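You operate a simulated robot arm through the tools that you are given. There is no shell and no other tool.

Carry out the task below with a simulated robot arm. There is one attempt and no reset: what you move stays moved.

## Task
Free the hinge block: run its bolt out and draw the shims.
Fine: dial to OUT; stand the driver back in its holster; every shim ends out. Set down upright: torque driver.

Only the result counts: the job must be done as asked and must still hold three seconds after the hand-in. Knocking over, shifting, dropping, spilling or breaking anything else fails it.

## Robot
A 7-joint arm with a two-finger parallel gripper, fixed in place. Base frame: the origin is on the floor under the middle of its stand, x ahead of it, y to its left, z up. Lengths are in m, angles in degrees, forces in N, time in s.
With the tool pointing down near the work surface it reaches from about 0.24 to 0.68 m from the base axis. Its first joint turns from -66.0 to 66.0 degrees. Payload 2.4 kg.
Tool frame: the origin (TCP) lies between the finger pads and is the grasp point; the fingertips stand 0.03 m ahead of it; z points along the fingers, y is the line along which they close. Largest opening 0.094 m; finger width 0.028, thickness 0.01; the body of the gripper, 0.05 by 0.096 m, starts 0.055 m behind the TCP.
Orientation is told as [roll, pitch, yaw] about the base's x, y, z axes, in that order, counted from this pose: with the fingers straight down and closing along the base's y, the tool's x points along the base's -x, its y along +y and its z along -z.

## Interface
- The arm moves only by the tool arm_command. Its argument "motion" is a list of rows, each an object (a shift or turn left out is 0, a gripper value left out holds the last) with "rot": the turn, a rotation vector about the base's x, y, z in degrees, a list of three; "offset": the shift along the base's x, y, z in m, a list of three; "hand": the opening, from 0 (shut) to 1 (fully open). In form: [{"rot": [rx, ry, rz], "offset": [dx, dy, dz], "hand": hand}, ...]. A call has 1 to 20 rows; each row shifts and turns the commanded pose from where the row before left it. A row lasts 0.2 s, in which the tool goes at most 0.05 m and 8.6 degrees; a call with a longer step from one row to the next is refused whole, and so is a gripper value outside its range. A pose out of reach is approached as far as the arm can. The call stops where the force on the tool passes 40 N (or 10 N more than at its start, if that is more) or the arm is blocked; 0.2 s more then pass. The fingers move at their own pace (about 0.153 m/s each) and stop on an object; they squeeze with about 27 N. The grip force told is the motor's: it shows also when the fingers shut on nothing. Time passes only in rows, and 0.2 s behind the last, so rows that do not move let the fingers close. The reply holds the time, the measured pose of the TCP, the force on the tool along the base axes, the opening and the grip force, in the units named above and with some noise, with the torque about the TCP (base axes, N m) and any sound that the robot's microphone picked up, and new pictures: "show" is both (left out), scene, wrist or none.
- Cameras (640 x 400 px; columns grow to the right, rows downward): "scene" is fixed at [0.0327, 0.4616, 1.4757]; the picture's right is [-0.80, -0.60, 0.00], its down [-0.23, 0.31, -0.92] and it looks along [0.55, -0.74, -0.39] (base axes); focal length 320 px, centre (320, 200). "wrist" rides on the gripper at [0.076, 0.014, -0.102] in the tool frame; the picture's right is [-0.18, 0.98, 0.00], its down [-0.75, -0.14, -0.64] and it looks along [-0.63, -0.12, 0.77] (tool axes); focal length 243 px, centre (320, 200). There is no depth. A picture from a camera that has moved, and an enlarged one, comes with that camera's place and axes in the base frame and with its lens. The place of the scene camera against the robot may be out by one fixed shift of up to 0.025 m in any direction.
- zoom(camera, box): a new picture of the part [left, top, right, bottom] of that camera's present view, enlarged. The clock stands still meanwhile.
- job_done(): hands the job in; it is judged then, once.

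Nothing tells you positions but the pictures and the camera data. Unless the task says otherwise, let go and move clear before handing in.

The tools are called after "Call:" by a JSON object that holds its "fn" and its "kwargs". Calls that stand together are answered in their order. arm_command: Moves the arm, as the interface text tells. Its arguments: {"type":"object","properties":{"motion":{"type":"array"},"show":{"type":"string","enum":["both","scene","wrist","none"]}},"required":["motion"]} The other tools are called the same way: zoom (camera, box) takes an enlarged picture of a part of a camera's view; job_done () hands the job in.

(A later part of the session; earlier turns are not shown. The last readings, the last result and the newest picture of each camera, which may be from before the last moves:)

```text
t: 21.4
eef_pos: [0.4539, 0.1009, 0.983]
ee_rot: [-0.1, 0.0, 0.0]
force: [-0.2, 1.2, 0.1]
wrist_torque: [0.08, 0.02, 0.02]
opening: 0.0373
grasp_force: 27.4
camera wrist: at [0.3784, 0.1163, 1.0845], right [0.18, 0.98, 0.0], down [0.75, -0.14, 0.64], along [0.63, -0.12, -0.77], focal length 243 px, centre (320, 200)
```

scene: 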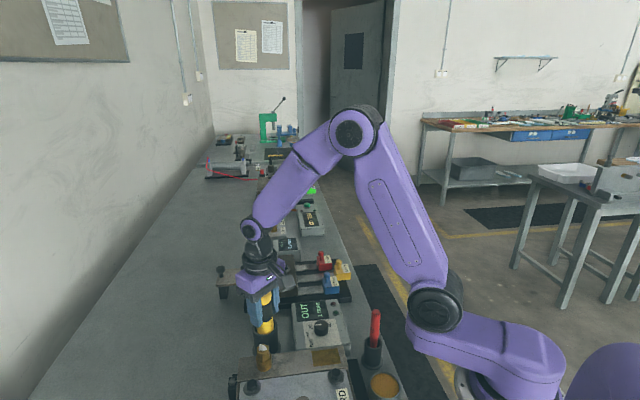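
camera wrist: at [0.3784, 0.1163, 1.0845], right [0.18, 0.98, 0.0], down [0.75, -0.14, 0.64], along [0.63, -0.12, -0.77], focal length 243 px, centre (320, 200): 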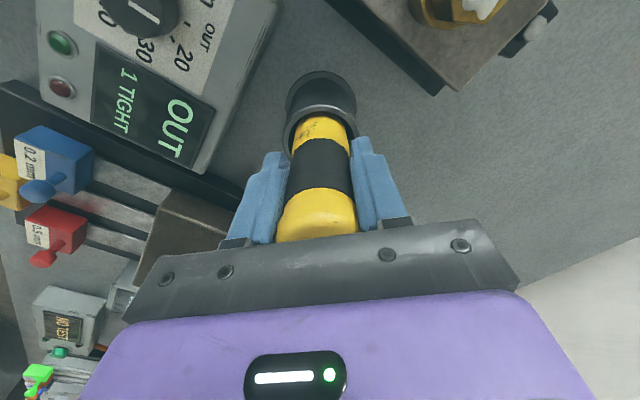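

The driver is gripped at 37 mm. Lifting straight up slowly.

Call:
{"fn": "arm_command", "kwargs": {"motion": [{"offset": [0, 0, 0.01]}, {"offset": [0, 0, 0.02]}, {"offset": [0, 0, 0.025]}, {"offset": [0, 0, 0.03]}, {"offset": [0, 0, 0.03]}, {"offset": [0, 0, 0.03]}, {}]}}

Call:
{"fn": "zoom", "kwargs": {"camera": "scene", "box": [200, 200, 340, 340]}}

```text
t: 23.0
eef_pos: [0.4521, 0.1019, 1.1267]
ee_rot: [0.1, 0.1, -0.1]
force: [0.1, -0.4, -5.6]
wrist_torque: [0.01, 0.01, -0.02]
opening: 0.0377
grasp_force: 26.9
camera wrist: at [0.3764, 0.116, 1.2293], right [0.18, 0.98, 0.0], down [0.75, -0.14, 0.64], along [0.63, -0.12, -0.77], focal length 243 px, centre (320, 200)
```

scene: 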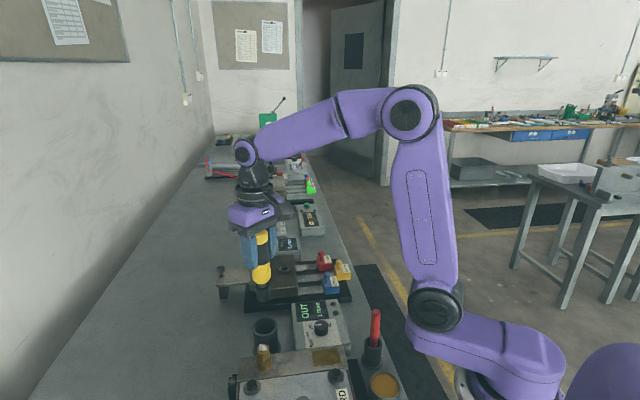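
wrist: 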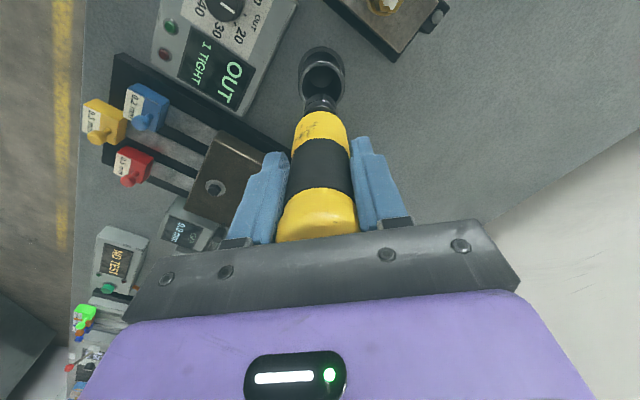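

```text
2.86 times, centred on (270, 270) of scene
camera zoom: at [0.0328, 0.4616, 1.4757], right [-0.8, -0.6, 0.0], down [-0.23, 0.31, -0.92], along [0.55, -0.74, -0.39], focal length 915 px, centre (463, 0)
```

zoom: 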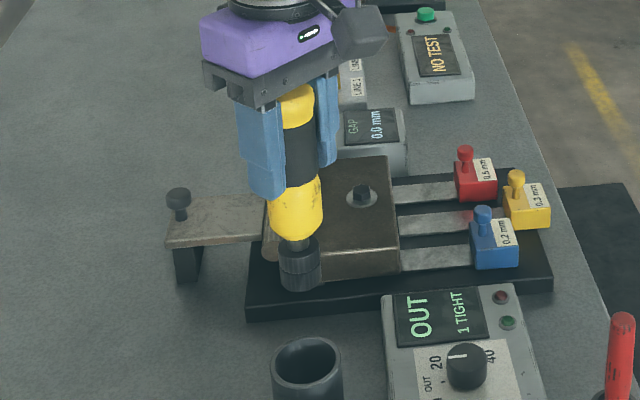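

The driver is out: handle, shaft and a socket whose bottom sits about 0.12 below the TCP. I'll carry it at this height to above the bolt at about (0.574, -0.089).

Call:
{"fn": "arm_command", "kwargs": {"motion": [{"offset": [0.012, -0.02, 0]}, {"offset": [0.02, -0.032, 0]}, {"offset": [0.02, -0.032, 0]}, {"offset": [0.02, -0.032, 0]}, {"offset": [0.02, -0.032, 0]}, {"offset": [0.018, -0.028, 0]}, {"offset": [0.009, -0.015, 0]}, {}]}}

Call:
{"fn": "zoom", "kwargs": {"camera": "wrist", "box": [240, 60, 400, 180]}}

Call:
{"fn": "zoom", "kwargs": {"camera": "scene", "box": [210, 200, 350, 320]}}

```text
t: 24.8
eef_pos: [0.5708, -0.0897, 1.1265]
ee_rot: [0.0, 0.0, 0.0]
force: [-0.5, -0.2, -4.3]
wrist_torque: [0.0, 0.01, -0.01]
opening: 0.0377
grasp_force: 27.1
camera wrist: at [0.4962, -0.0755, 1.2294], right [0.18, 0.98, 0.0], down [0.75, -0.14, 0.64], along [0.63, -0.12, -0.77], focal length 243 px, centre (320, 200)
```

scene: 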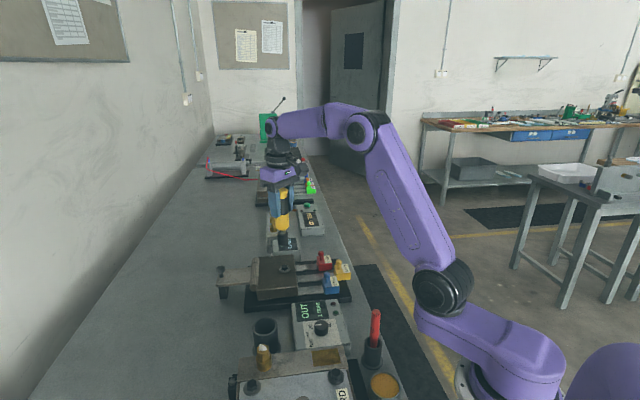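
wrist: 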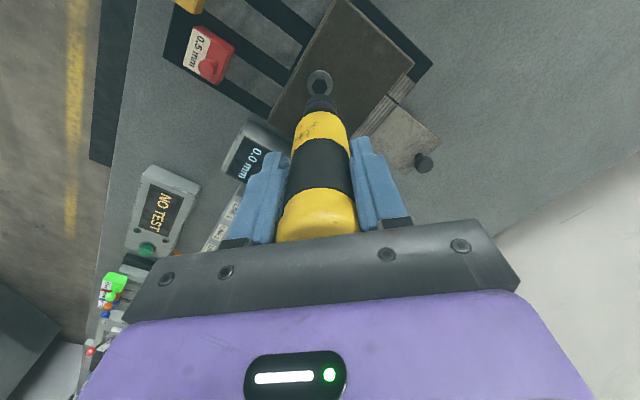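

```text
3.33 times, centred on (320, 120) of wrist
camera zoom: at [0.4962, -0.0755, 1.2294], right [0.18, 0.98, 0.0], down [0.75, -0.14, 0.64], along [0.63, -0.12, -0.77], focal length 809 px, centre (320, 467)
```

zoom: 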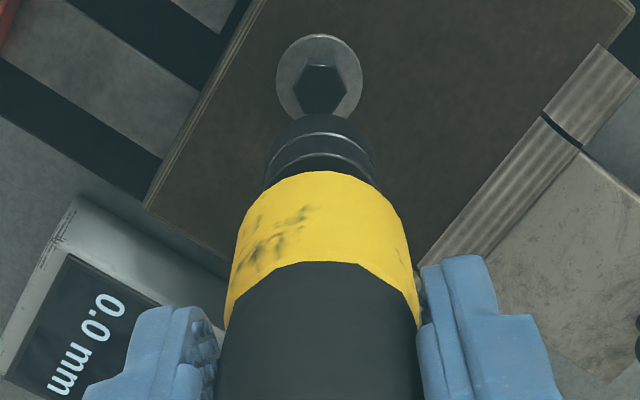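

```text
3.33 times, centred on (280, 260) of scene
camera zoom: at [0.0328, 0.4616, 1.4757], right [-0.8, -0.6, 0.0], down [-0.23, 0.31, -0.92], along [0.55, -0.74, -0.39], focal length 1068 px, centre (453, 0)
```

zoom: 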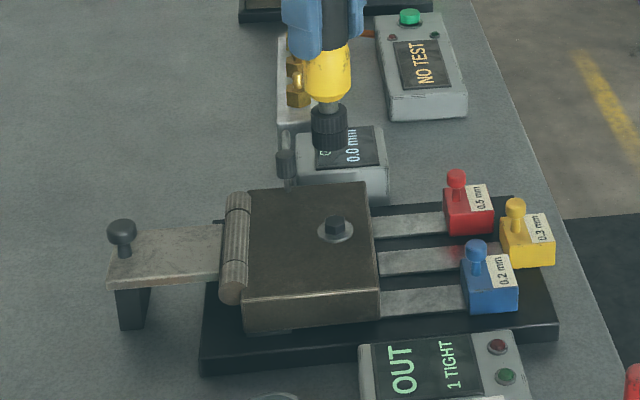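

Both the wrist view (lateral) and the scene view (cross direction) put the bolt directly under the socket, about 0.078 m below. I'll descend most of the way and re-check.

Call:
{"fn": "arm_command", "kwargs": {"motion": [{"offset": [0, 0, -0.02]}, {"offset": [0, 0, -0.02]}, {"offset": [0, 0, -0.02]}, {}]}}

Call:
{"fn": "zoom", "kwargs": {"camera": "wrist", "box": [260, 50, 380, 140]}}

Call:
{"fn": "zoom", "kwargs": {"camera": "scene", "box": [240, 230, 330, 300]}}

```text
t: 25.8
eef_pos: [0.5705, -0.0891, 1.0677]
ee_rot: [0.0, 0.1, 0.0]
force: [-0.8, 0.3, -5.5]
wrist_torque: [0.0, 0.02, 0.02]
opening: 0.0376
grasp_force: 26.8
camera wrist: at [0.4958, -0.0758, 1.1694], right [0.18, 0.98, 0.0], down [0.75, -0.14, 0.64], along [0.63, -0.12, -0.77], focal length 243 px, centre (320, 200)
```

scene: 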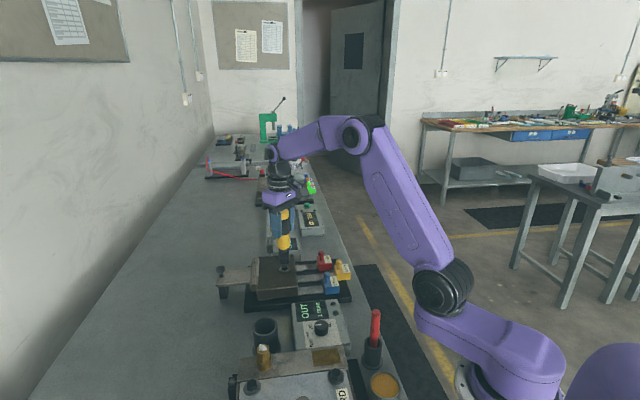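
wrist: 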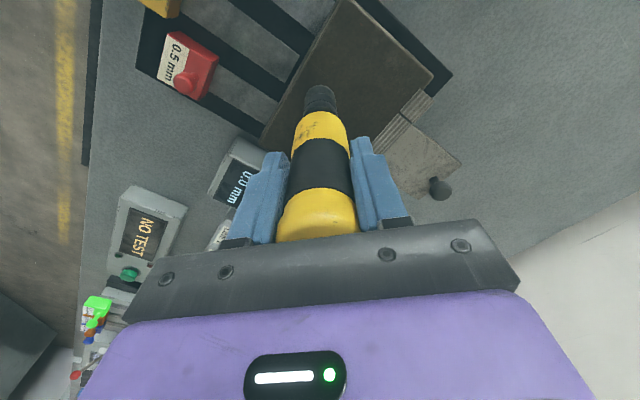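

```text
4.44 times, centred on (320, 95) of wrist
camera zoom: at [0.4958, -0.0758, 1.1694], right [0.18, 0.98, 0.0], down [0.75, -0.14, 0.64], along [0.63, -0.12, -0.77], focal length 1078 px, centre (320, 667)
```

zoom: 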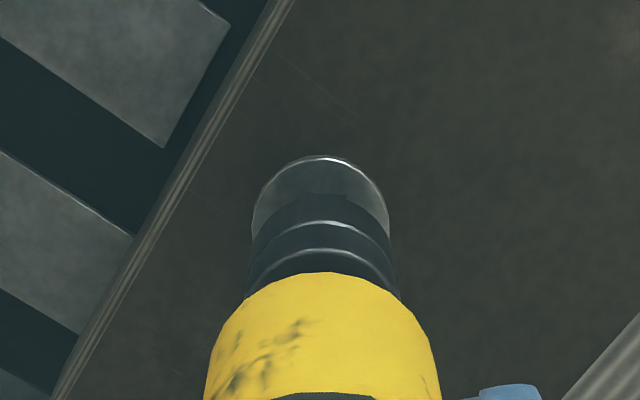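

```text
5.71 times, centred on (285, 265) of scene
camera zoom: at [0.0328, 0.4616, 1.4757], right [-0.8, -0.6, 0.0], down [-0.23, 0.31, -0.92], along [0.55, -0.74, -0.39], focal length 1830 px, centre (520, -171)
```

zoom: 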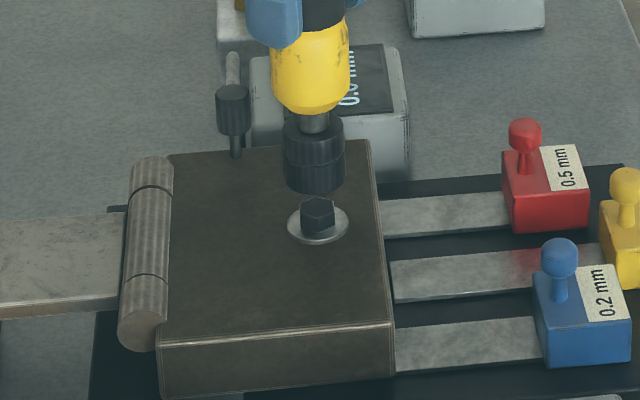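

Aligned in both views with about 16 mm remaining. I'll descend slowly to contact, watching the force and listening.

Call:
{"fn": "arm_command", "kwargs": {"motion": [{"offset": [0, 0, -0.006]}, {"offset": [0, 0, -0.005]}, {"offset": [0, 0, -0.003]}, {"offset": [0, 0, -0.002]}, {}], "show": "scene"}}

Call:
{"fn": "zoom", "kwargs": {"camera": "scene", "box": [240, 230, 330, 300]}}

```text
t: 27.0
eef_pos: [0.5719, -0.0891, 1.0516]
ee_rot: [0.0, -0.1, 0.0]
force: [-1.7, 0.0, -4.6]
wrist_torque: [0.02, 0.02, -0.01]
opening: 0.0374
grasp_force: 27.1
```

scene: 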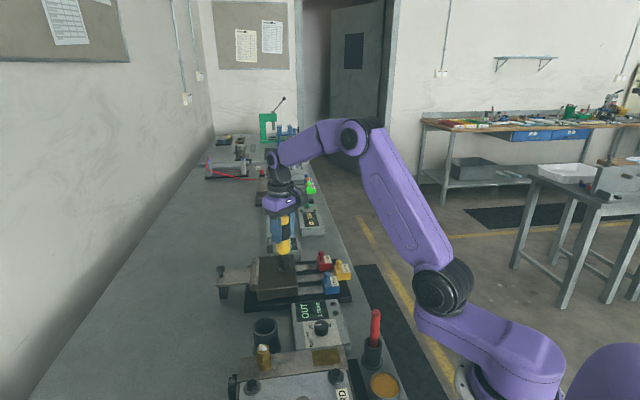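

```text
5.71 times, centred on (285, 265) of scene
camera zoom: at [0.0328, 0.4616, 1.4757], right [-0.8, -0.6, 0.0], down [-0.23, 0.31, -0.92], along [0.55, -0.74, -0.39], focal length 1830 px, centre (520, -171)
```

zoom: 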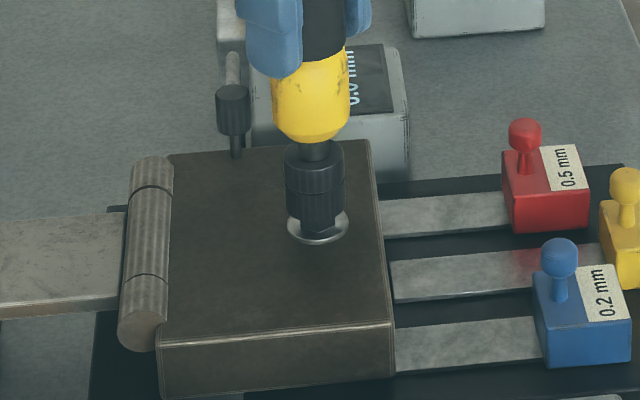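

Call:
{"fn": "arm_command", "kwargs": {"motion": [{"offset": [0, 0, -0.002]}, {"offset": [0, 0, -0.002]}, {"offset": [0, 0, -0.002]}, {}], "show": "scene"}}

Call:
{"fn": "zoom", "kwargs": {"camera": "scene", "box": [240, 230, 330, 300]}}

```text
t: 28.0
eef_pos: [0.5726, -0.0903, 1.0457]
ee_rot: [0.1, 0.1, 0.0]
force: [0.4, 0.0, -4.6]
wrist_torque: [0.01, 0.01, 0.01]
opening: 0.0376
grasp_force: 26.4
```

scene: 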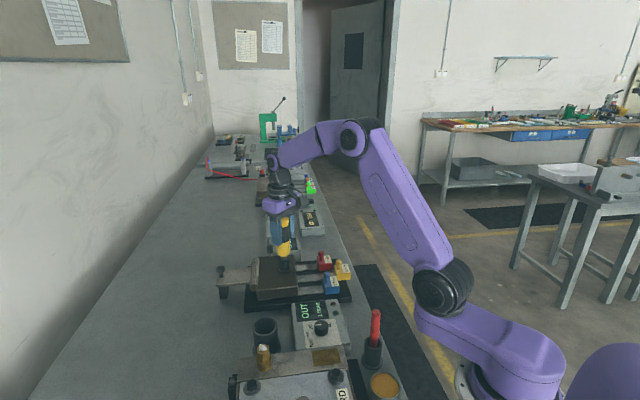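

```text
5.71 times, centred on (285, 265) of scene
camera zoom: at [0.0328, 0.4616, 1.4757], right [-0.8, -0.6, 0.0], down [-0.23, 0.31, -0.92], along [0.55, -0.74, -0.39], focal length 1830 px, centre (520, -171)
```

zoom: 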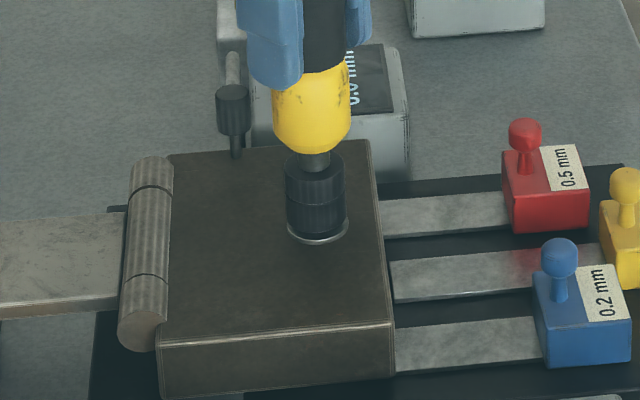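

The socket has gone over the hex. Pressing on gently until it seats.

Call:
{"fn": "arm_command", "kwargs": {"motion": [{"offset": [0, 0, -0.002]}, {"offset": [0, 0, -0.002]}, {"offset": [0, 0, -0.001]}, {}], "show": "scene"}}

Call:
{"fn": "zoom", "kwargs": {"camera": "scene", "box": [230, 230, 350, 330]}}

```text
t: 29.0
eef_pos: [0.5724, -0.0888, 1.0407]
ee_rot: [0.0, 0.1, 0.1]
force: [0.5, 0.7, -3.6]
wrist_torque: [0.01, 0.01, -0.03]
opening: 0.0376
grasp_force: 26.6
```

scene: 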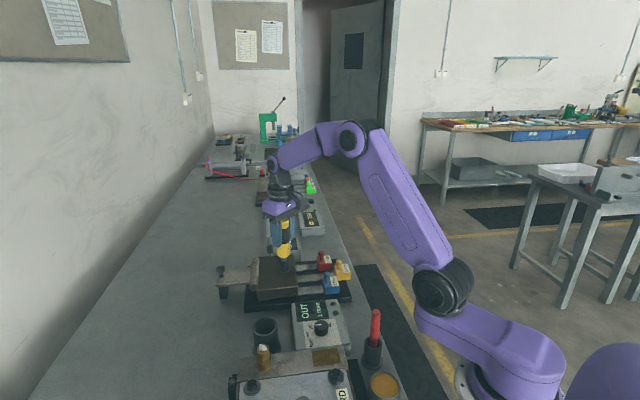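

```text
4.00 times, centred on (290, 280) of scene
camera zoom: at [0.0328, 0.4616, 1.4757], right [-0.8, -0.6, 0.0], down [-0.23, 0.31, -0.92], along [0.55, -0.74, -0.39], focal length 1281 px, centre (440, -120)
```

zoom: 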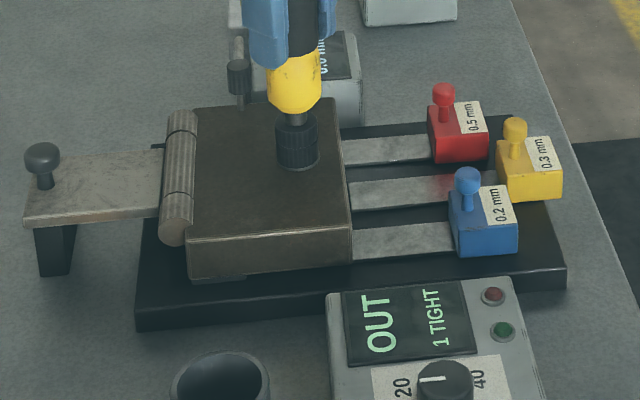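

Call:
{"fn": "arm_command", "kwargs": {"motion": [{"offset": [0, 0, -0.001]}, {"offset": [0, 0, -0.001]}, {}, {}], "show": "wrist"}}

Call:
{"fn": "zoom", "kwargs": {"camera": "scene", "box": [230, 230, 350, 330]}}

```text
t: 30.0
eef_pos: [0.5734, -0.0896, 1.0398]
ee_rot: [0.0, -0.3, 0.0]
force: [1.7, 1.2, 23.5]
wrist_torque: [0.41, -0.04, 0.0]
opening: 0.0369
grasp_force: 27.8
camera wrist: at [0.4966, -0.0752, 1.1421], right [0.18, 0.98, 0.0], down [0.75, -0.14, 0.65], along [0.64, -0.12, -0.76], focal length 243 px, centre (320, 200)
```

wrist: 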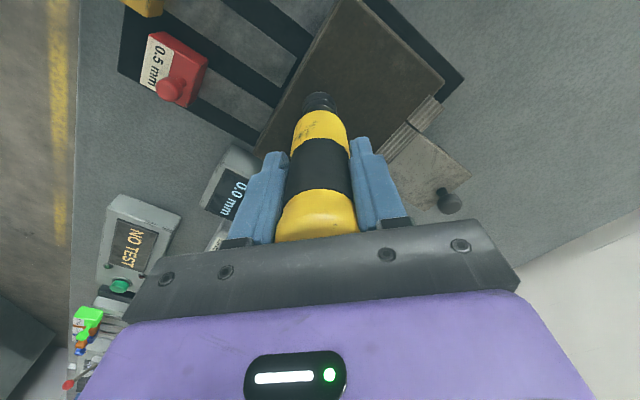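

```text
4.00 times, centred on (290, 280) of scene
camera zoom: at [0.0323, 0.4617, 1.4757], right [-0.8, -0.6, 0.0], down [-0.23, 0.31, -0.92], along [0.55, -0.74, -0.39], focal length 1281 px, centre (440, -120)
```

zoom: 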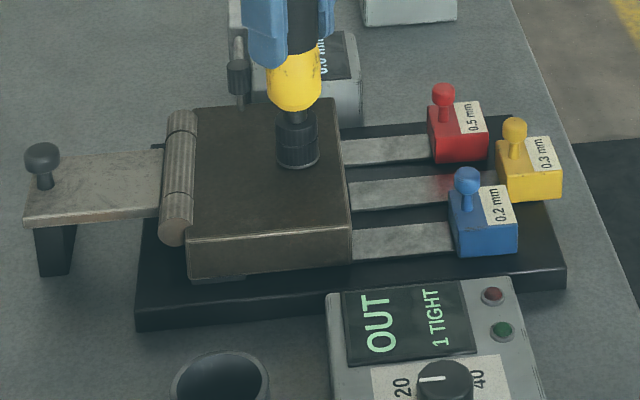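

The socket is seated with a press force and the unit still reads "1 TIGHT". I'll try turning counter-clockwise (loosening).

Call:
{"fn": "arm_command", "kwargs": {"motion": [{"rot": [0, 0, 5], "offset": [0, 0, 0.0003]}, {"rot": [0, 0, 8]}, {"rot": [0, 0, 8]}, {"rot": [0, 0, 8]}, {}], "show": "wrist"}}

Call:
{"fn": "zoom", "kwargs": {"camera": "scene", "box": [230, 230, 350, 330]}}

```text
t: 31.2
eef_pos: [0.5711, -0.0906, 1.0385]
ee_rot: [-0.2, -0.1, 29.0]
force: [-0.9, -4.2, 16.6]
wrist_torque: [-0.17, 0.18, 0.08]
opening: 0.0372
grasp_force: 27.5
camera wrist: at [0.4982, -0.1149, 1.1413], right [-0.32, 0.95, 0.0], down [0.73, 0.24, 0.64], along [0.61, 0.2, -0.77], focal length 243 px, centre (320, 200)
```

wrist: 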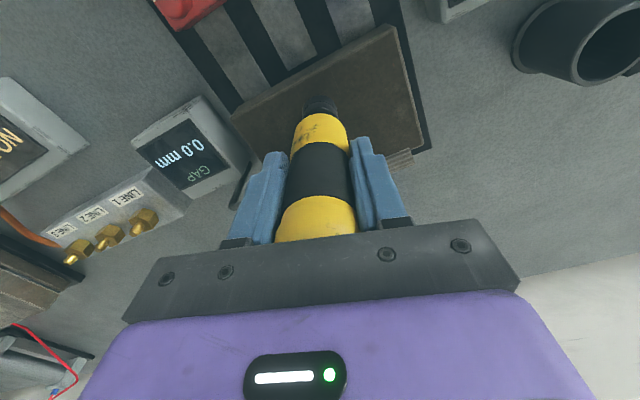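

```text
4.00 times, centred on (290, 280) of scene
camera zoom: at [0.0323, 0.4615, 1.4757], right [-0.8, -0.6, 0.0], down [-0.23, 0.31, -0.92], along [0.55, -0.74, -0.39], focal length 1281 px, centre (440, -120)
```

zoom: 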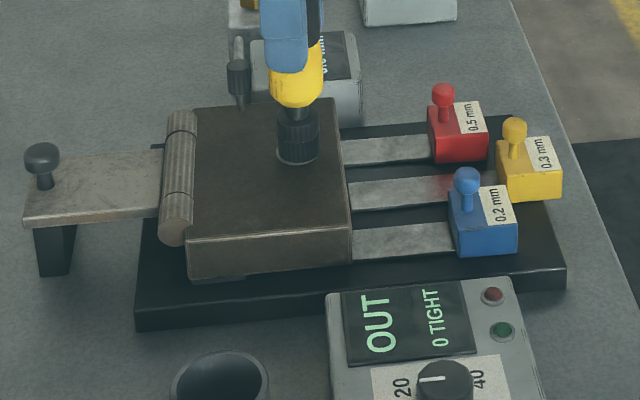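

The display now reads "0 TIGHT", so the bolt has loosened. I'll lift the socket straight off and look at the bolt.

Call:
{"fn": "arm_command", "kwargs": {"motion": [{"offset": [0, 0, 0.004]}, {"offset": [0, 0, 0.008]}, {"offset": [0, 0, 0.015]}, {"offset": [0, 0, 0.03]}, {}], "show": "wrist"}}

Call:
{"fn": "zoom", "kwargs": {"camera": "scene", "box": [230, 230, 350, 330]}}

Call:
{"fn": "zoom", "kwargs": {"camera": "wrist", "box": [250, 20, 410, 140]}}

```text
t: 32.4
eef_pos: [0.5718, -0.089, 1.0955]
ee_rot: [0.0, -0.1, 28.9]
force: [0.2, -1.0, -4.2]
wrist_torque: [0.02, -0.01, -0.03]
opening: 0.0373
grasp_force: 26.7
camera wrist: at [0.4993, -0.1133, 1.1984], right [-0.32, 0.95, 0.0], down [0.73, 0.24, 0.64], along [0.61, 0.2, -0.77], focal length 243 px, centre (320, 200)
```

wrist: 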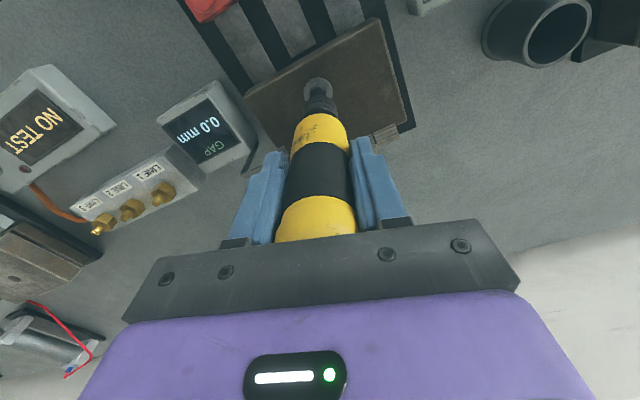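

```text
4.00 times, centred on (290, 280) of scene
camera zoom: at [0.0328, 0.4616, 1.4757], right [-0.8, -0.6, 0.0], down [-0.23, 0.31, -0.92], along [0.55, -0.74, -0.39], focal length 1281 px, centre (440, -120)
```

zoom: 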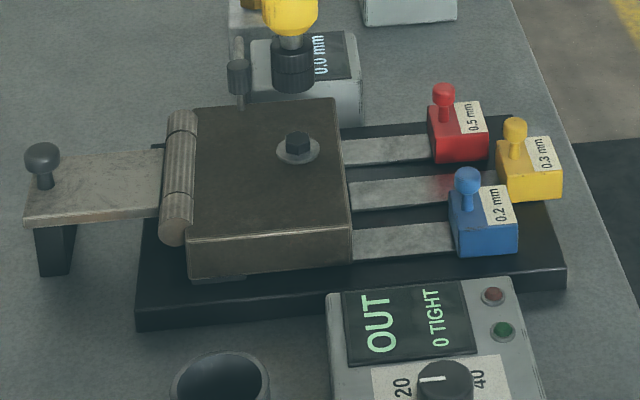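

```text
3.33 times, centred on (330, 80) of wrist
camera zoom: at [0.4993, -0.1133, 1.1984], right [-0.32, 0.95, 0.0], down [0.73, 0.24, 0.64], along [0.61, 0.2, -0.77], focal length 809 px, centre (287, 600)
```

zoom: 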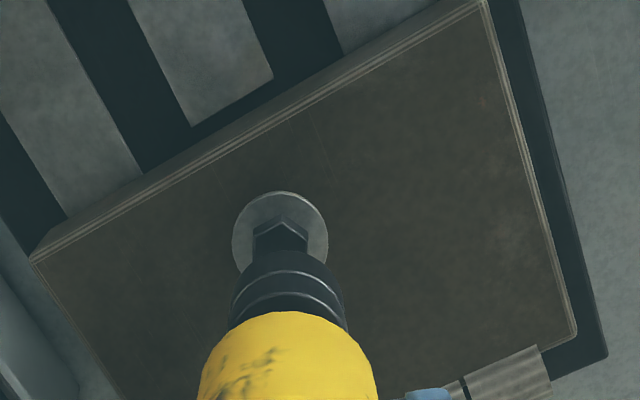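

Call:
{"fn": "zoom", "kwargs": {"camera": "scene", "box": [240, 230, 330, 300]}}

```text
5.71 times, centred on (285, 265) of scene
camera zoom: at [0.0328, 0.4616, 1.4757], right [-0.8, -0.6, 0.0], down [-0.23, 0.31, -0.92], along [0.55, -0.74, -0.39], focal length 1830 px, centre (520, -171)
```

zoom: 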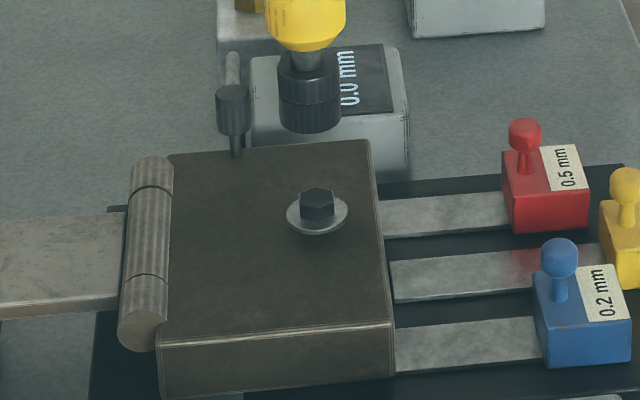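

The bolt head and washer now stand about 5 mm higher than before. To make sure it is fully out and not just loosened, I'll re-seat once more and turn again, to see whether it rises further.

Call:
{"fn": "arm_command", "kwargs": {"motion": [{"rot": [0, 0, -8], "offset": [0, 0, -0.005]}, {"rot": [0, 0, -8], "offset": [0, 0, -0.01]}, {"rot": [0, 0, -8], "offset": [0, 0, -0.015]}, {"rot": [0, 0, -5], "offset": [0, 0, -0.01]}, {"offset": [0, 0, -0.008]}, {"offset": [0, 0, -0.004]}, {}], "show": "none"}}

Call:
{"fn": "zoom", "kwargs": {"camera": "scene", "box": [240, 230, 330, 300]}}

```text
t: 34.0
eef_pos: [0.5728, -0.0885, 1.0448]
ee_rot: [0.0, 0.0, 0.1]
force: [-0.3, 0.2, -5.1]
wrist_torque: [0.02, 0.01, 0.0]
opening: 0.0372
grasp_force: 26.7
```

```text
5.71 times, centred on (285, 265) of scene
camera zoom: at [0.0328, 0.4616, 1.4757], right [-0.8, -0.6, 0.0], down [-0.23, 0.31, -0.92], along [0.55, -0.74, -0.39], focal length 1830 px, centre (520, -171)
```

zoom: 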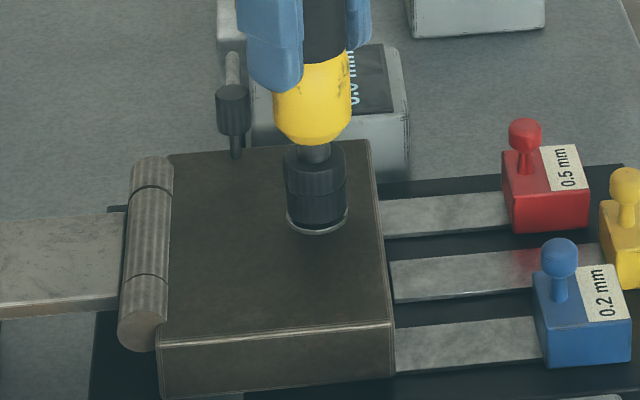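

Call:
{"fn": "arm_command", "kwargs": {"motion": [{"offset": [0, 0, -0.002]}, {"offset": [0, 0, -0.002]}, {"offset": [0, 0, -0.001]}, {}], "show": "none"}}

```text
t: 35.0
eef_pos: [0.5721, -0.0887, 1.0388]
ee_rot: [0.0, -0.1, 0.1]
force: [-2.2, 1.2, 4.5]
wrist_torque: [0.1, 0.26, -0.01]
opening: 0.0373
grasp_force: 27.2
```

Call:
{"fn": "arm_command", "kwargs": {"motion": [{"offset": [0, 0, -0.0005]}, {"rot": [0, 0, 6]}, {"rot": [0, 0, 8]}, {"rot": [0, 0, 8]}, {"rot": [0, 0, 8]}, {}], "show": "none"}}

Call:
{"fn": "zoom", "kwargs": {"camera": "scene", "box": [230, 230, 350, 330]}}

```text
t: 36.4
eef_pos: [0.5716, -0.0885, 1.0394]
ee_rot: [0.0, -0.1, 30.1]
force: [-2.8, 4.8, 16.5]
wrist_torque: [0.29, 0.4, 0.05]
opening: 0.0373
grasp_force: 27.2
```

```text
4.00 times, centred on (290, 280) of scene
camera zoom: at [0.0323, 0.4618, 1.4756], right [-0.8, -0.6, 0.0], down [-0.23, 0.31, -0.92], along [0.55, -0.74, -0.39], focal length 1281 px, centre (440, -120)
```

zoom: 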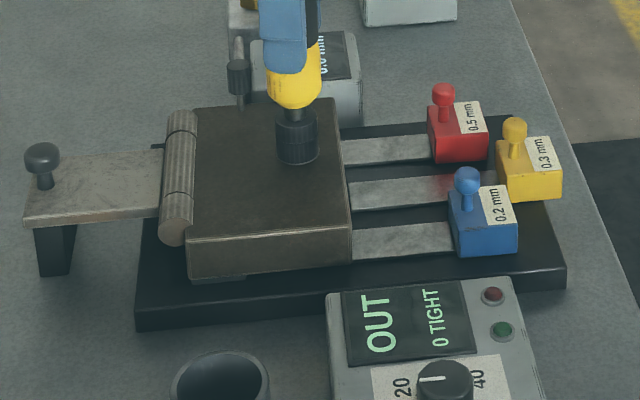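

Nothing new happened: no extra resistance and the display still reads "0 TIGHT". I'll lift off and compare the bolt height.

Call:
{"fn": "arm_command", "kwargs": {"motion": [{"offset": [0, 0, 0.004]}, {"offset": [0, 0, 0.008]}, {"offset": [0, 0, 0.015]}, {"offset": [0, 0, 0.03]}, {"offset": [0, 0, 0.03]}, {}], "show": "wrist"}}

Call:
{"fn": "zoom", "kwargs": {"camera": "scene", "box": [240, 230, 330, 300]}}

Call:
{"fn": "zoom", "kwargs": {"camera": "scene", "box": [230, 170, 330, 250]}}

```text
t: 37.8
eef_pos: [0.5717, -0.0897, 1.1254]
ee_rot: [0.0, 0.0, 30.0]
force: [0.4, 0.7, -4.7]
wrist_torque: [0.01, 0.03, -0.03]
opening: 0.0371
grasp_force: 26.6
camera wrist: at [0.4989, -0.1153, 1.2279], right [-0.33, 0.94, 0.0], down [0.72, 0.25, 0.64], along [0.6, 0.21, -0.77], focal length 243 px, centre (320, 200)
```

wrist: 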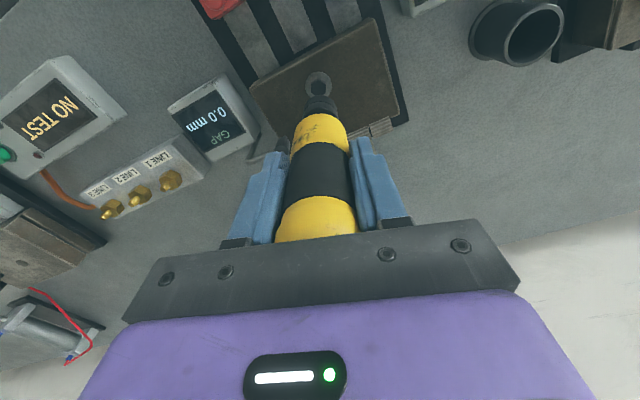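

```text
5.71 times, centred on (285, 265) of scene
camera zoom: at [0.0328, 0.4616, 1.4757], right [-0.8, -0.6, 0.0], down [-0.23, 0.31, -0.92], along [0.55, -0.74, -0.39], focal length 1830 px, centre (520, -171)
```

zoom: 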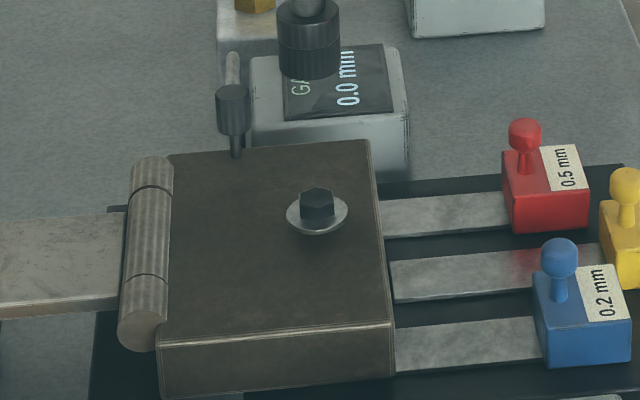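

```text
5.00 times, centred on (280, 210) of scene
camera zoom: at [0.0328, 0.4616, 1.4757], right [-0.8, -0.6, 0.0], down [-0.23, 0.31, -0.92], along [0.55, -0.74, -0.39], focal length 1602 px, centre (520, 150)
```

zoom: 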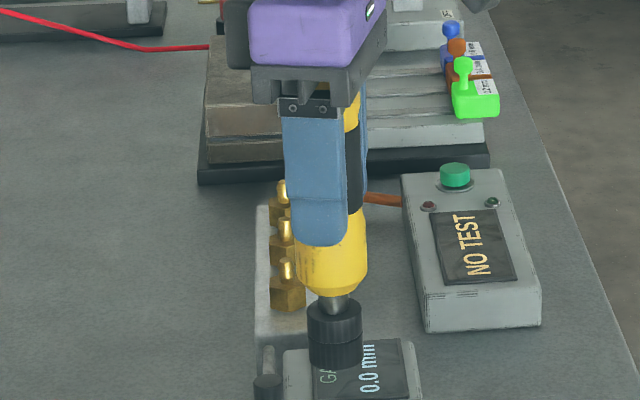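

The bolt height is unchanged, so it was already fully run out. Now I'll carry the driver back above its holster with yaw returned to 0.

Call:
{"fn": "arm_command", "kwargs": {"motion": [{"rot": [0, 0, -7.5], "offset": [-0.012, 0.02, 0]}, {"rot": [0, 0, -7.5], "offset": [-0.02, 0.032, 0]}, {"rot": [0, 0, -7.5], "offset": [-0.02, 0.032, 0]}, {"rot": [0, 0, -7.5], "offset": [-0.02, 0.032, 0]}, {"offset": [-0.02, 0.032, 0]}, {"offset": [-0.018, 0.028, 0]}, {"offset": [-0.009, 0.015, 0]}, {}, {}]}}

Call:
{"fn": "zoom", "kwargs": {"camera": "wrist", "box": [250, 30, 390, 135]}}

Call:
{"fn": "zoom", "kwargs": {"camera": "scene", "box": [220, 220, 330, 350]}}

```text
t: 39.8
eef_pos: [0.4515, 0.1017, 1.1258]
ee_rot: [0.0, 0.0, 0.1]
force: [0.2, 0.4, -5.5]
wrist_torque: [-0.01, 0.04, -0.01]
opening: 0.0373
grasp_force: 27.3
camera wrist: at [0.3772, 0.1158, 1.2274], right [0.18, 0.98, 0.0], down [0.75, -0.14, 0.64], along [0.63, -0.12, -0.77], focal length 243 px, centre (320, 200)
```

scene: 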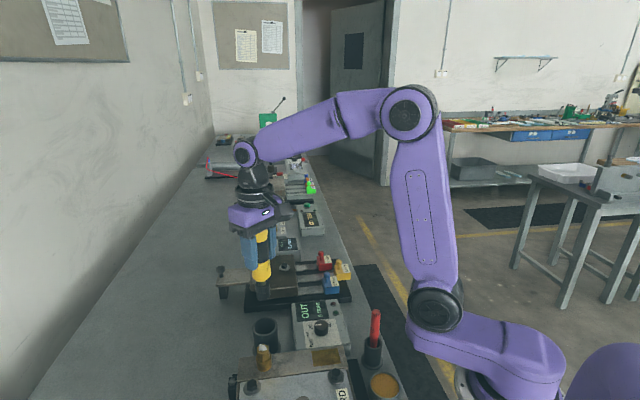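
wrist: 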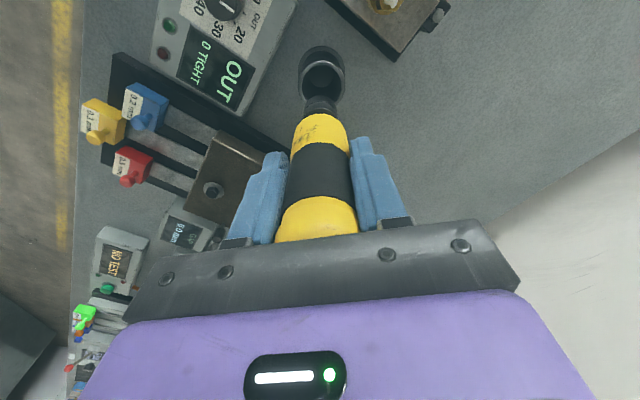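

```text
3.81 times, centred on (320, 82) of wrist
camera zoom: at [0.3772, 0.1158, 1.2274], right [0.18, 0.98, 0.0], down [0.75, -0.14, 0.64], along [0.63, -0.12, -0.77], focal length 924 px, centre (320, 648)
```

zoom: 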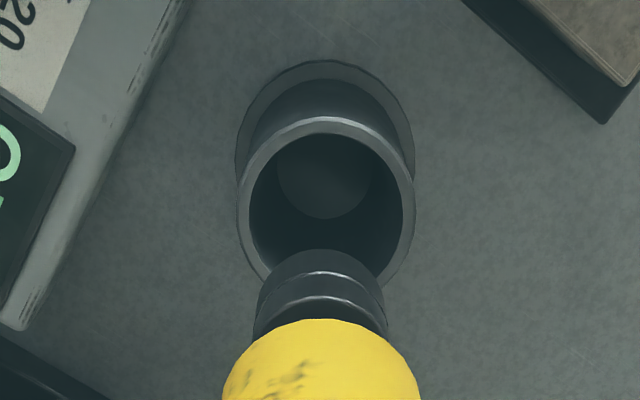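

```text
3.08 times, centred on (275, 285) of scene
camera zoom: at [0.0327, 0.4616, 1.4757], right [-0.8, -0.6, 0.0], down [-0.23, 0.31, -0.92], along [0.55, -0.74, -0.39], focal length 986 px, centre (458, -62)
```

zoom: 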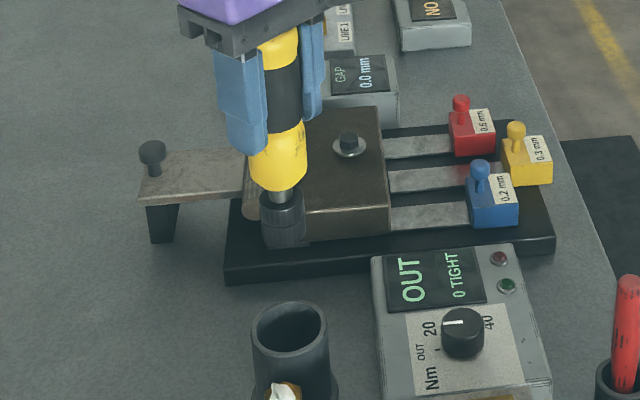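

The holster mouth is nearly concentric with the socket, about 1.5 mm to +y. I'll correct and descend to just above the rim for a check.

Call:
{"fn": "arm_command", "kwargs": {"motion": [{"offset": [0, 0.0015, -0.02]}, {"offset": [0, 0, -0.02]}, {"offset": [0, 0, -0.02]}, {"offset": [0, 0, -0.01]}, {}], "show": "none"}}

Call:
{"fn": "zoom", "kwargs": {"camera": "wrist", "box": [250, 40, 390, 145]}}

Call:
{"fn": "zoom", "kwargs": {"camera": "scene", "box": [210, 250, 330, 370]}}

```text
t: 41.0
eef_pos: [0.4522, 0.1017, 1.0555]
ee_rot: [0.0, -0.1, 0.1]
force: [0.0, -0.8, -5.1]
wrist_torque: [-0.02, 0.05, -0.02]
opening: 0.0373
grasp_force: 26.5
```

```text
3.81 times, centred on (320, 92) of wrist
camera zoom: at [0.3769, 0.1167, 1.157], right [0.18, 0.98, 0.0], down [0.75, -0.14, 0.64], along [0.63, -0.12, -0.77], focal length 924 px, centre (320, 610)
```

zoom: 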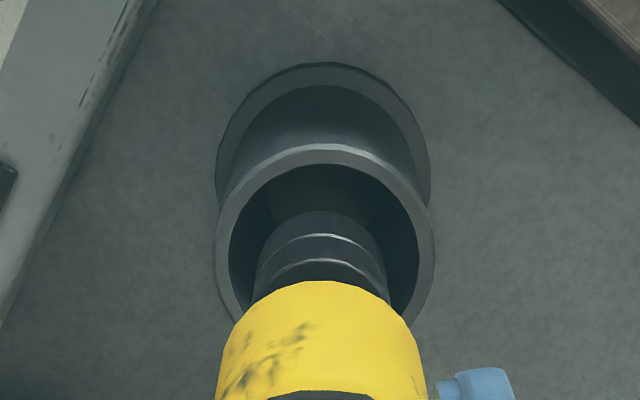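

```text
3.33 times, centred on (270, 310) of scene
camera zoom: at [0.0328, 0.4616, 1.4757], right [-0.8, -0.6, 0.0], down [-0.23, 0.31, -0.92], along [0.55, -0.74, -0.39], focal length 1068 px, centre (487, -167)
```

zoom: 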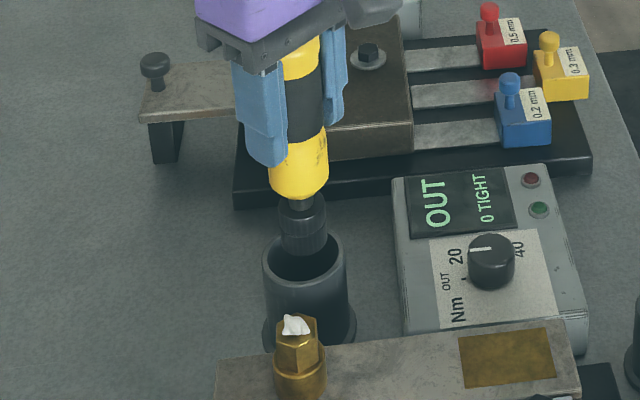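

Well aligned over the mouth. Lowering into the holster and slowing near the bottom.

Call:
{"fn": "arm_command", "kwargs": {"motion": [{"offset": [0, 0, -0.015]}, {"offset": [0, 0, -0.015]}, {"offset": [0, 0, -0.015]}, {"offset": [0, 0, -0.015]}, {"offset": [0, 0, -0.006]}, {}], "show": "none"}}

Call:
{"fn": "zoom", "kwargs": {"camera": "scene", "box": [210, 250, 330, 370]}}

```text
t: 42.4
eef_pos: [0.4524, 0.1033, 0.9891]
ee_rot: [0.0, 0.0, 0.0]
force: [0.5, -0.1, -5.0]
wrist_torque: [-0.02, 0.01, -0.01]
opening: 0.0372
grasp_force: 27.4
```

```text
3.33 times, centred on (270, 310) of scene
camera zoom: at [0.0328, 0.4616, 1.4757], right [-0.8, -0.6, 0.0], down [-0.23, 0.31, -0.92], along [0.55, -0.74, -0.39], focal length 1068 px, centre (487, -167)
```

zoom: 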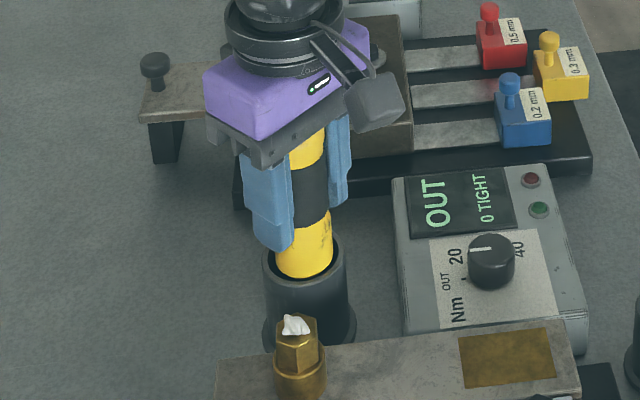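

Call:
{"fn": "arm_command", "kwargs": {"motion": [{"offset": [0, 0, -0.004]}, {"offset": [0, 0, -0.003]}, {"offset": [0, 0, -0.002]}, {}], "show": "none"}}

```text
t: 43.4
eef_pos: [0.4524, 0.1019, 0.9797]
ee_rot: [0.1, -0.1, 0.0]
force: [-0.2, 0.1, -4.6]
wrist_torque: [0.01, 0.01, 0.02]
opening: 0.0374
grasp_force: 26.9
```

Call:
{"fn": "arm_command", "kwargs": {"motion": [{"offset": [0, 0, -0.0015]}, {"offset": [0, 0, -0.0015]}, {}], "show": "none"}}

```text
t: 44.2
eef_pos: [0.4523, 0.1024, 0.977]
ee_rot: [-0.1, 0.0, 0.0]
force: [-0.8, 0.6, -4.7]
wrist_torque: [0.0, -0.01, 0.02]
opening: 0.0374
grasp_force: 27.2
```

Call:
{"fn": "arm_command", "kwargs": {"motion": [{"offset": [0, 0, -0.001]}, {"offset": [0, 0, -0.001]}, {}], "show": "none"}}

Call:
{"fn": "zoom", "kwargs": {"camera": "scene", "box": [210, 250, 330, 370]}}

```text
t: 45.0
eef_pos: [0.4526, 0.1034, 0.9749]
ee_rot: [0.0, 0.0, 0.0]
force: [-1.8, -0.2, 6.6]
wrist_torque: [-0.08, 0.32, -0.01]
opening: 0.0373
grasp_force: 26.8
```

```text
3.33 times, centred on (270, 310) of scene
camera zoom: at [0.0325, 0.4616, 1.4757], right [-0.8, -0.6, 0.0], down [-0.23, 0.31, -0.92], along [0.55, -0.74, -0.39], focal length 1068 px, centre (487, -167)
```

zoom: 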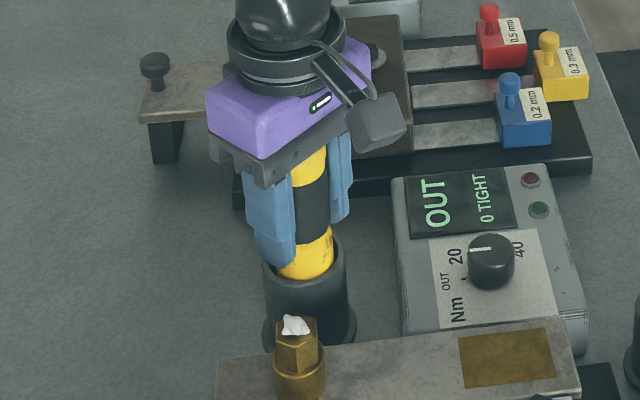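

The bottom contact is felt. I'll ease off half a millimetre, open, and check that the driver stands upright.

Call:
{"fn": "arm_command", "kwargs": {"motion": [{"offset": [0, 0, 0.0006]}, {"hand": 0.5}, {"hand": 0.7}, {"hand": 0.9}, {}], "show": "wrist"}}

Call:
{"fn": "zoom", "kwargs": {"camera": "scene", "box": [210, 250, 330, 370]}}

```text
t: 46.2
eef_pos: [0.4522, 0.1024, 0.9758]
ee_rot: [0.0, 0.0, 0.0]
force: [0.5, 0.2, 0.7]
wrist_torque: [0.01, 0.02, -0.04]
opening: 0.0845
grasp_force: 0.1
camera wrist: at [0.3769, 0.1173, 1.078], right [0.18, 0.98, 0.0], down [0.75, -0.14, 0.64], along [0.63, -0.12, -0.77], focal length 243 px, centre (320, 200)
```

wrist: 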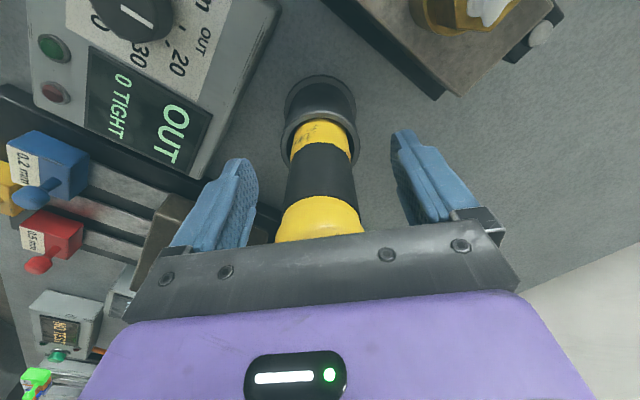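

```text
3.33 times, centred on (270, 310) of scene
camera zoom: at [0.0327, 0.4616, 1.4757], right [-0.8, -0.6, 0.0], down [-0.23, 0.31, -0.92], along [0.55, -0.74, -0.39], focal length 1068 px, centre (487, -167)
```

zoom: 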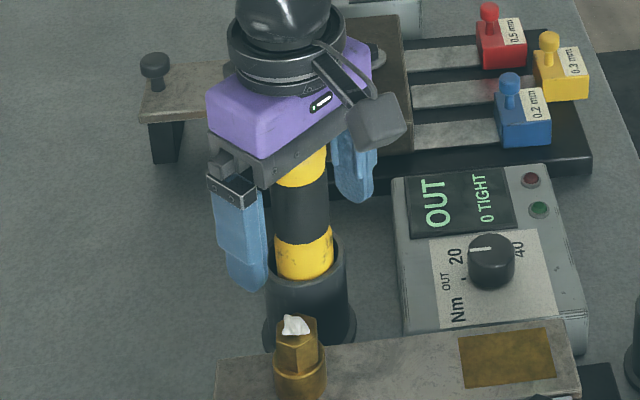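

The driver stands upright in the holster. Rising straight up and then heading toward the shims for a view.

Call:
{"fn": "arm_command", "kwargs": {"motion": [{"offset": [0, 0, 0.015]}, {"offset": [0, 0, 0.03]}, {"offset": [0, 0, 0.035]}, {"offset": [0, 0, 0.04]}, {"offset": [0, 0, 0.04]}, {}]}}

Call:
{"fn": "zoom", "kwargs": {"camera": "scene", "box": [220, 240, 360, 350]}}

Call:
{"fn": "zoom", "kwargs": {"camera": "wrist", "box": [60, 20, 360, 230]}}

```text
t: 47.6
eef_pos: [0.4538, 0.103, 1.137]
ee_rot: [-0.1, 0.0, 0.1]
force: [0.8, 0.4, -0.3]
wrist_torque: [-0.06, 0.01, 0.02]
opening: 0.0845
grasp_force: 0.1
camera wrist: at [0.3777, 0.1165, 1.2389], right [0.18, 0.98, 0.0], down [0.75, -0.14, 0.64], along [0.63, -0.12, -0.77], focal length 243 px, centre (320, 200)
```

scene: 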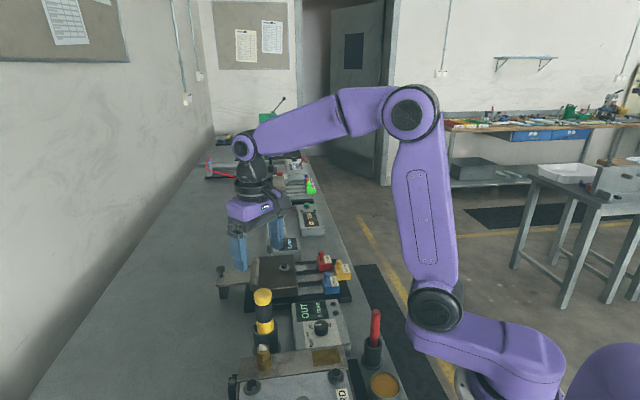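
wrist: 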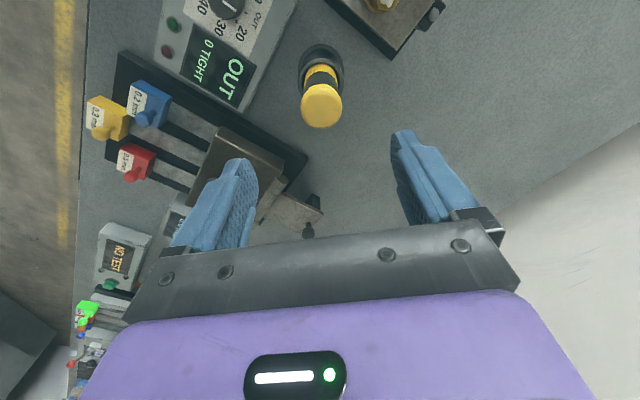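

```text
3.64 times, centred on (290, 295) of scene
camera zoom: at [0.0327, 0.4616, 1.4757], right [-0.8, -0.6, 0.0], down [-0.23, 0.31, -0.92], along [0.55, -0.74, -0.39], focal length 1165 px, centre (429, -146)
```

zoom: 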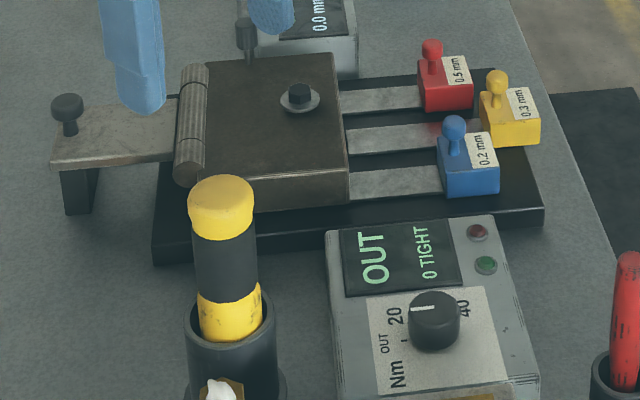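

```text
1.90 times, centred on (210, 125) of wrist
camera zoom: at [0.3777, 0.1165, 1.2389], right [0.18, 0.98, 0.0], down [0.75, -0.14, 0.64], along [0.63, -0.12, -0.77], focal length 462 px, centre (530, 343)
```

zoom: 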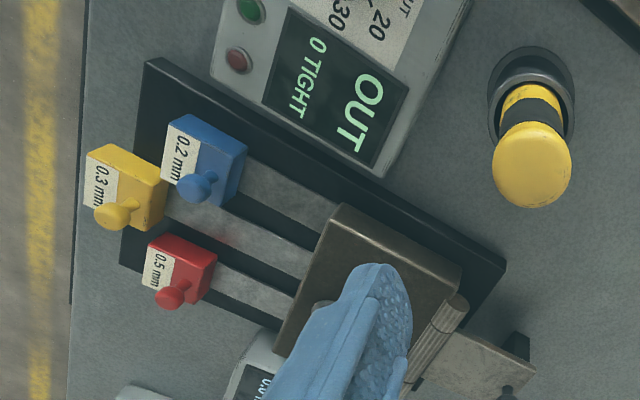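

The driver is back in its holster and upright. Next are the shims. Their strips run along the 45° direction, so pulling is along (-0.707, -0.707). I'll move above the blue tab with the fingers closing along that direction (yaw -45) and take a closer look.

Call:
{"fn": "arm_command", "kwargs": {"motion": [{"offset": [0, -0.04, 0], "rot": [0, 0, -7.5], "hand": 0.7}, {"offset": [0, -0.04, 0], "rot": [0, 0, -7.5]}, {"offset": [0, -0.04, 0], "rot": [0, 0, -7.5]}, {"offset": [0, -0.04, -0.01], "rot": [0, 0, -7.5]}, {"offset": [-0.006, -0.04, -0.02], "rot": [0, 0, -7.5]}, {"offset": [-0.005, -0.034, -0.02], "rot": [0, 0, -7.5]}, {}]}}

Call:
{"fn": "zoom", "kwargs": {"camera": "wrist", "box": [220, 40, 420, 200]}}

Call:
{"fn": "zoom", "kwargs": {"camera": "scene", "box": [270, 240, 370, 320]}}

```text
t: 49.2
eef_pos: [0.4429, -0.1316, 1.0859]
ee_rot: [0.1, 0.1, -45.1]
force: [0.0, -0.1, 0.6]
wrist_torque: [0.02, 0.03, 0.04]
opening: 0.0659
grasp_force: 0.0
camera wrist: at [0.3991, -0.0673, 1.1879], right [0.83, 0.56, 0.0], down [0.43, -0.63, 0.64], along [0.36, -0.53, -0.77], focal length 243 px, centre (320, 200)
```

scene: 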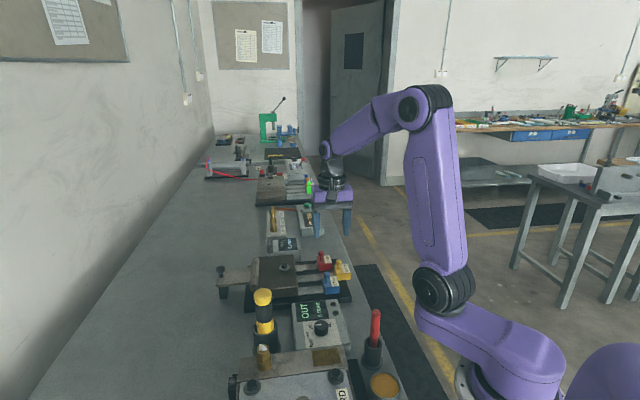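
wrist: 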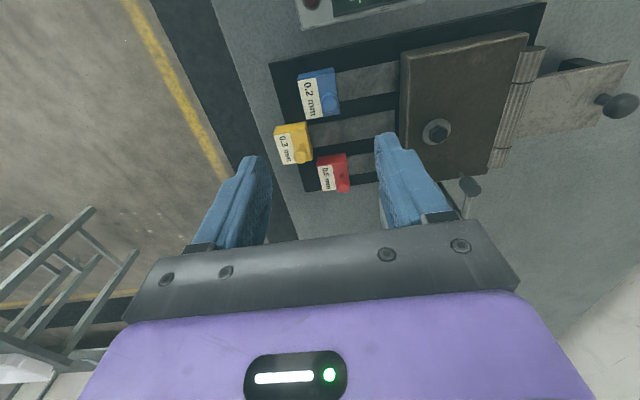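

```text
2.50 times, centred on (320, 120) of wrist
camera zoom: at [0.3991, -0.0673, 1.1879], right [0.83, 0.56, 0.0], down [0.43, -0.63, 0.64], along [0.36, -0.53, -0.77], focal length 606 px, centre (320, 400)
```

zoom: 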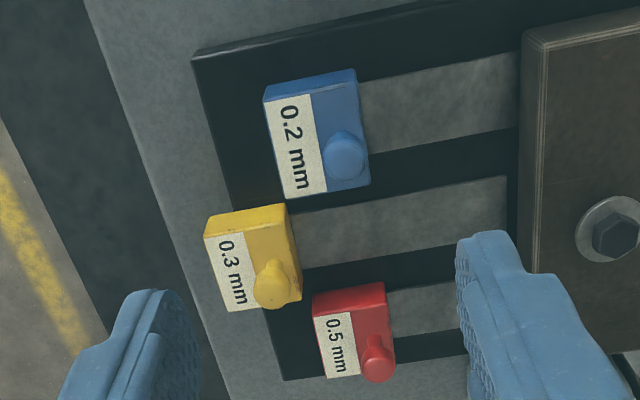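

```text
5.00 times, centred on (320, 280) of scene
camera zoom: at [0.0327, 0.4616, 1.4757], right [-0.8, -0.6, 0.0], down [-0.23, 0.31, -0.92], along [0.55, -0.74, -0.39], focal length 1602 px, centre (320, -200)
```

zoom: 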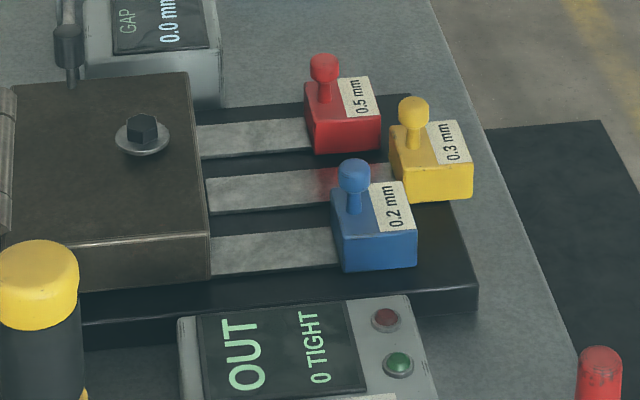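

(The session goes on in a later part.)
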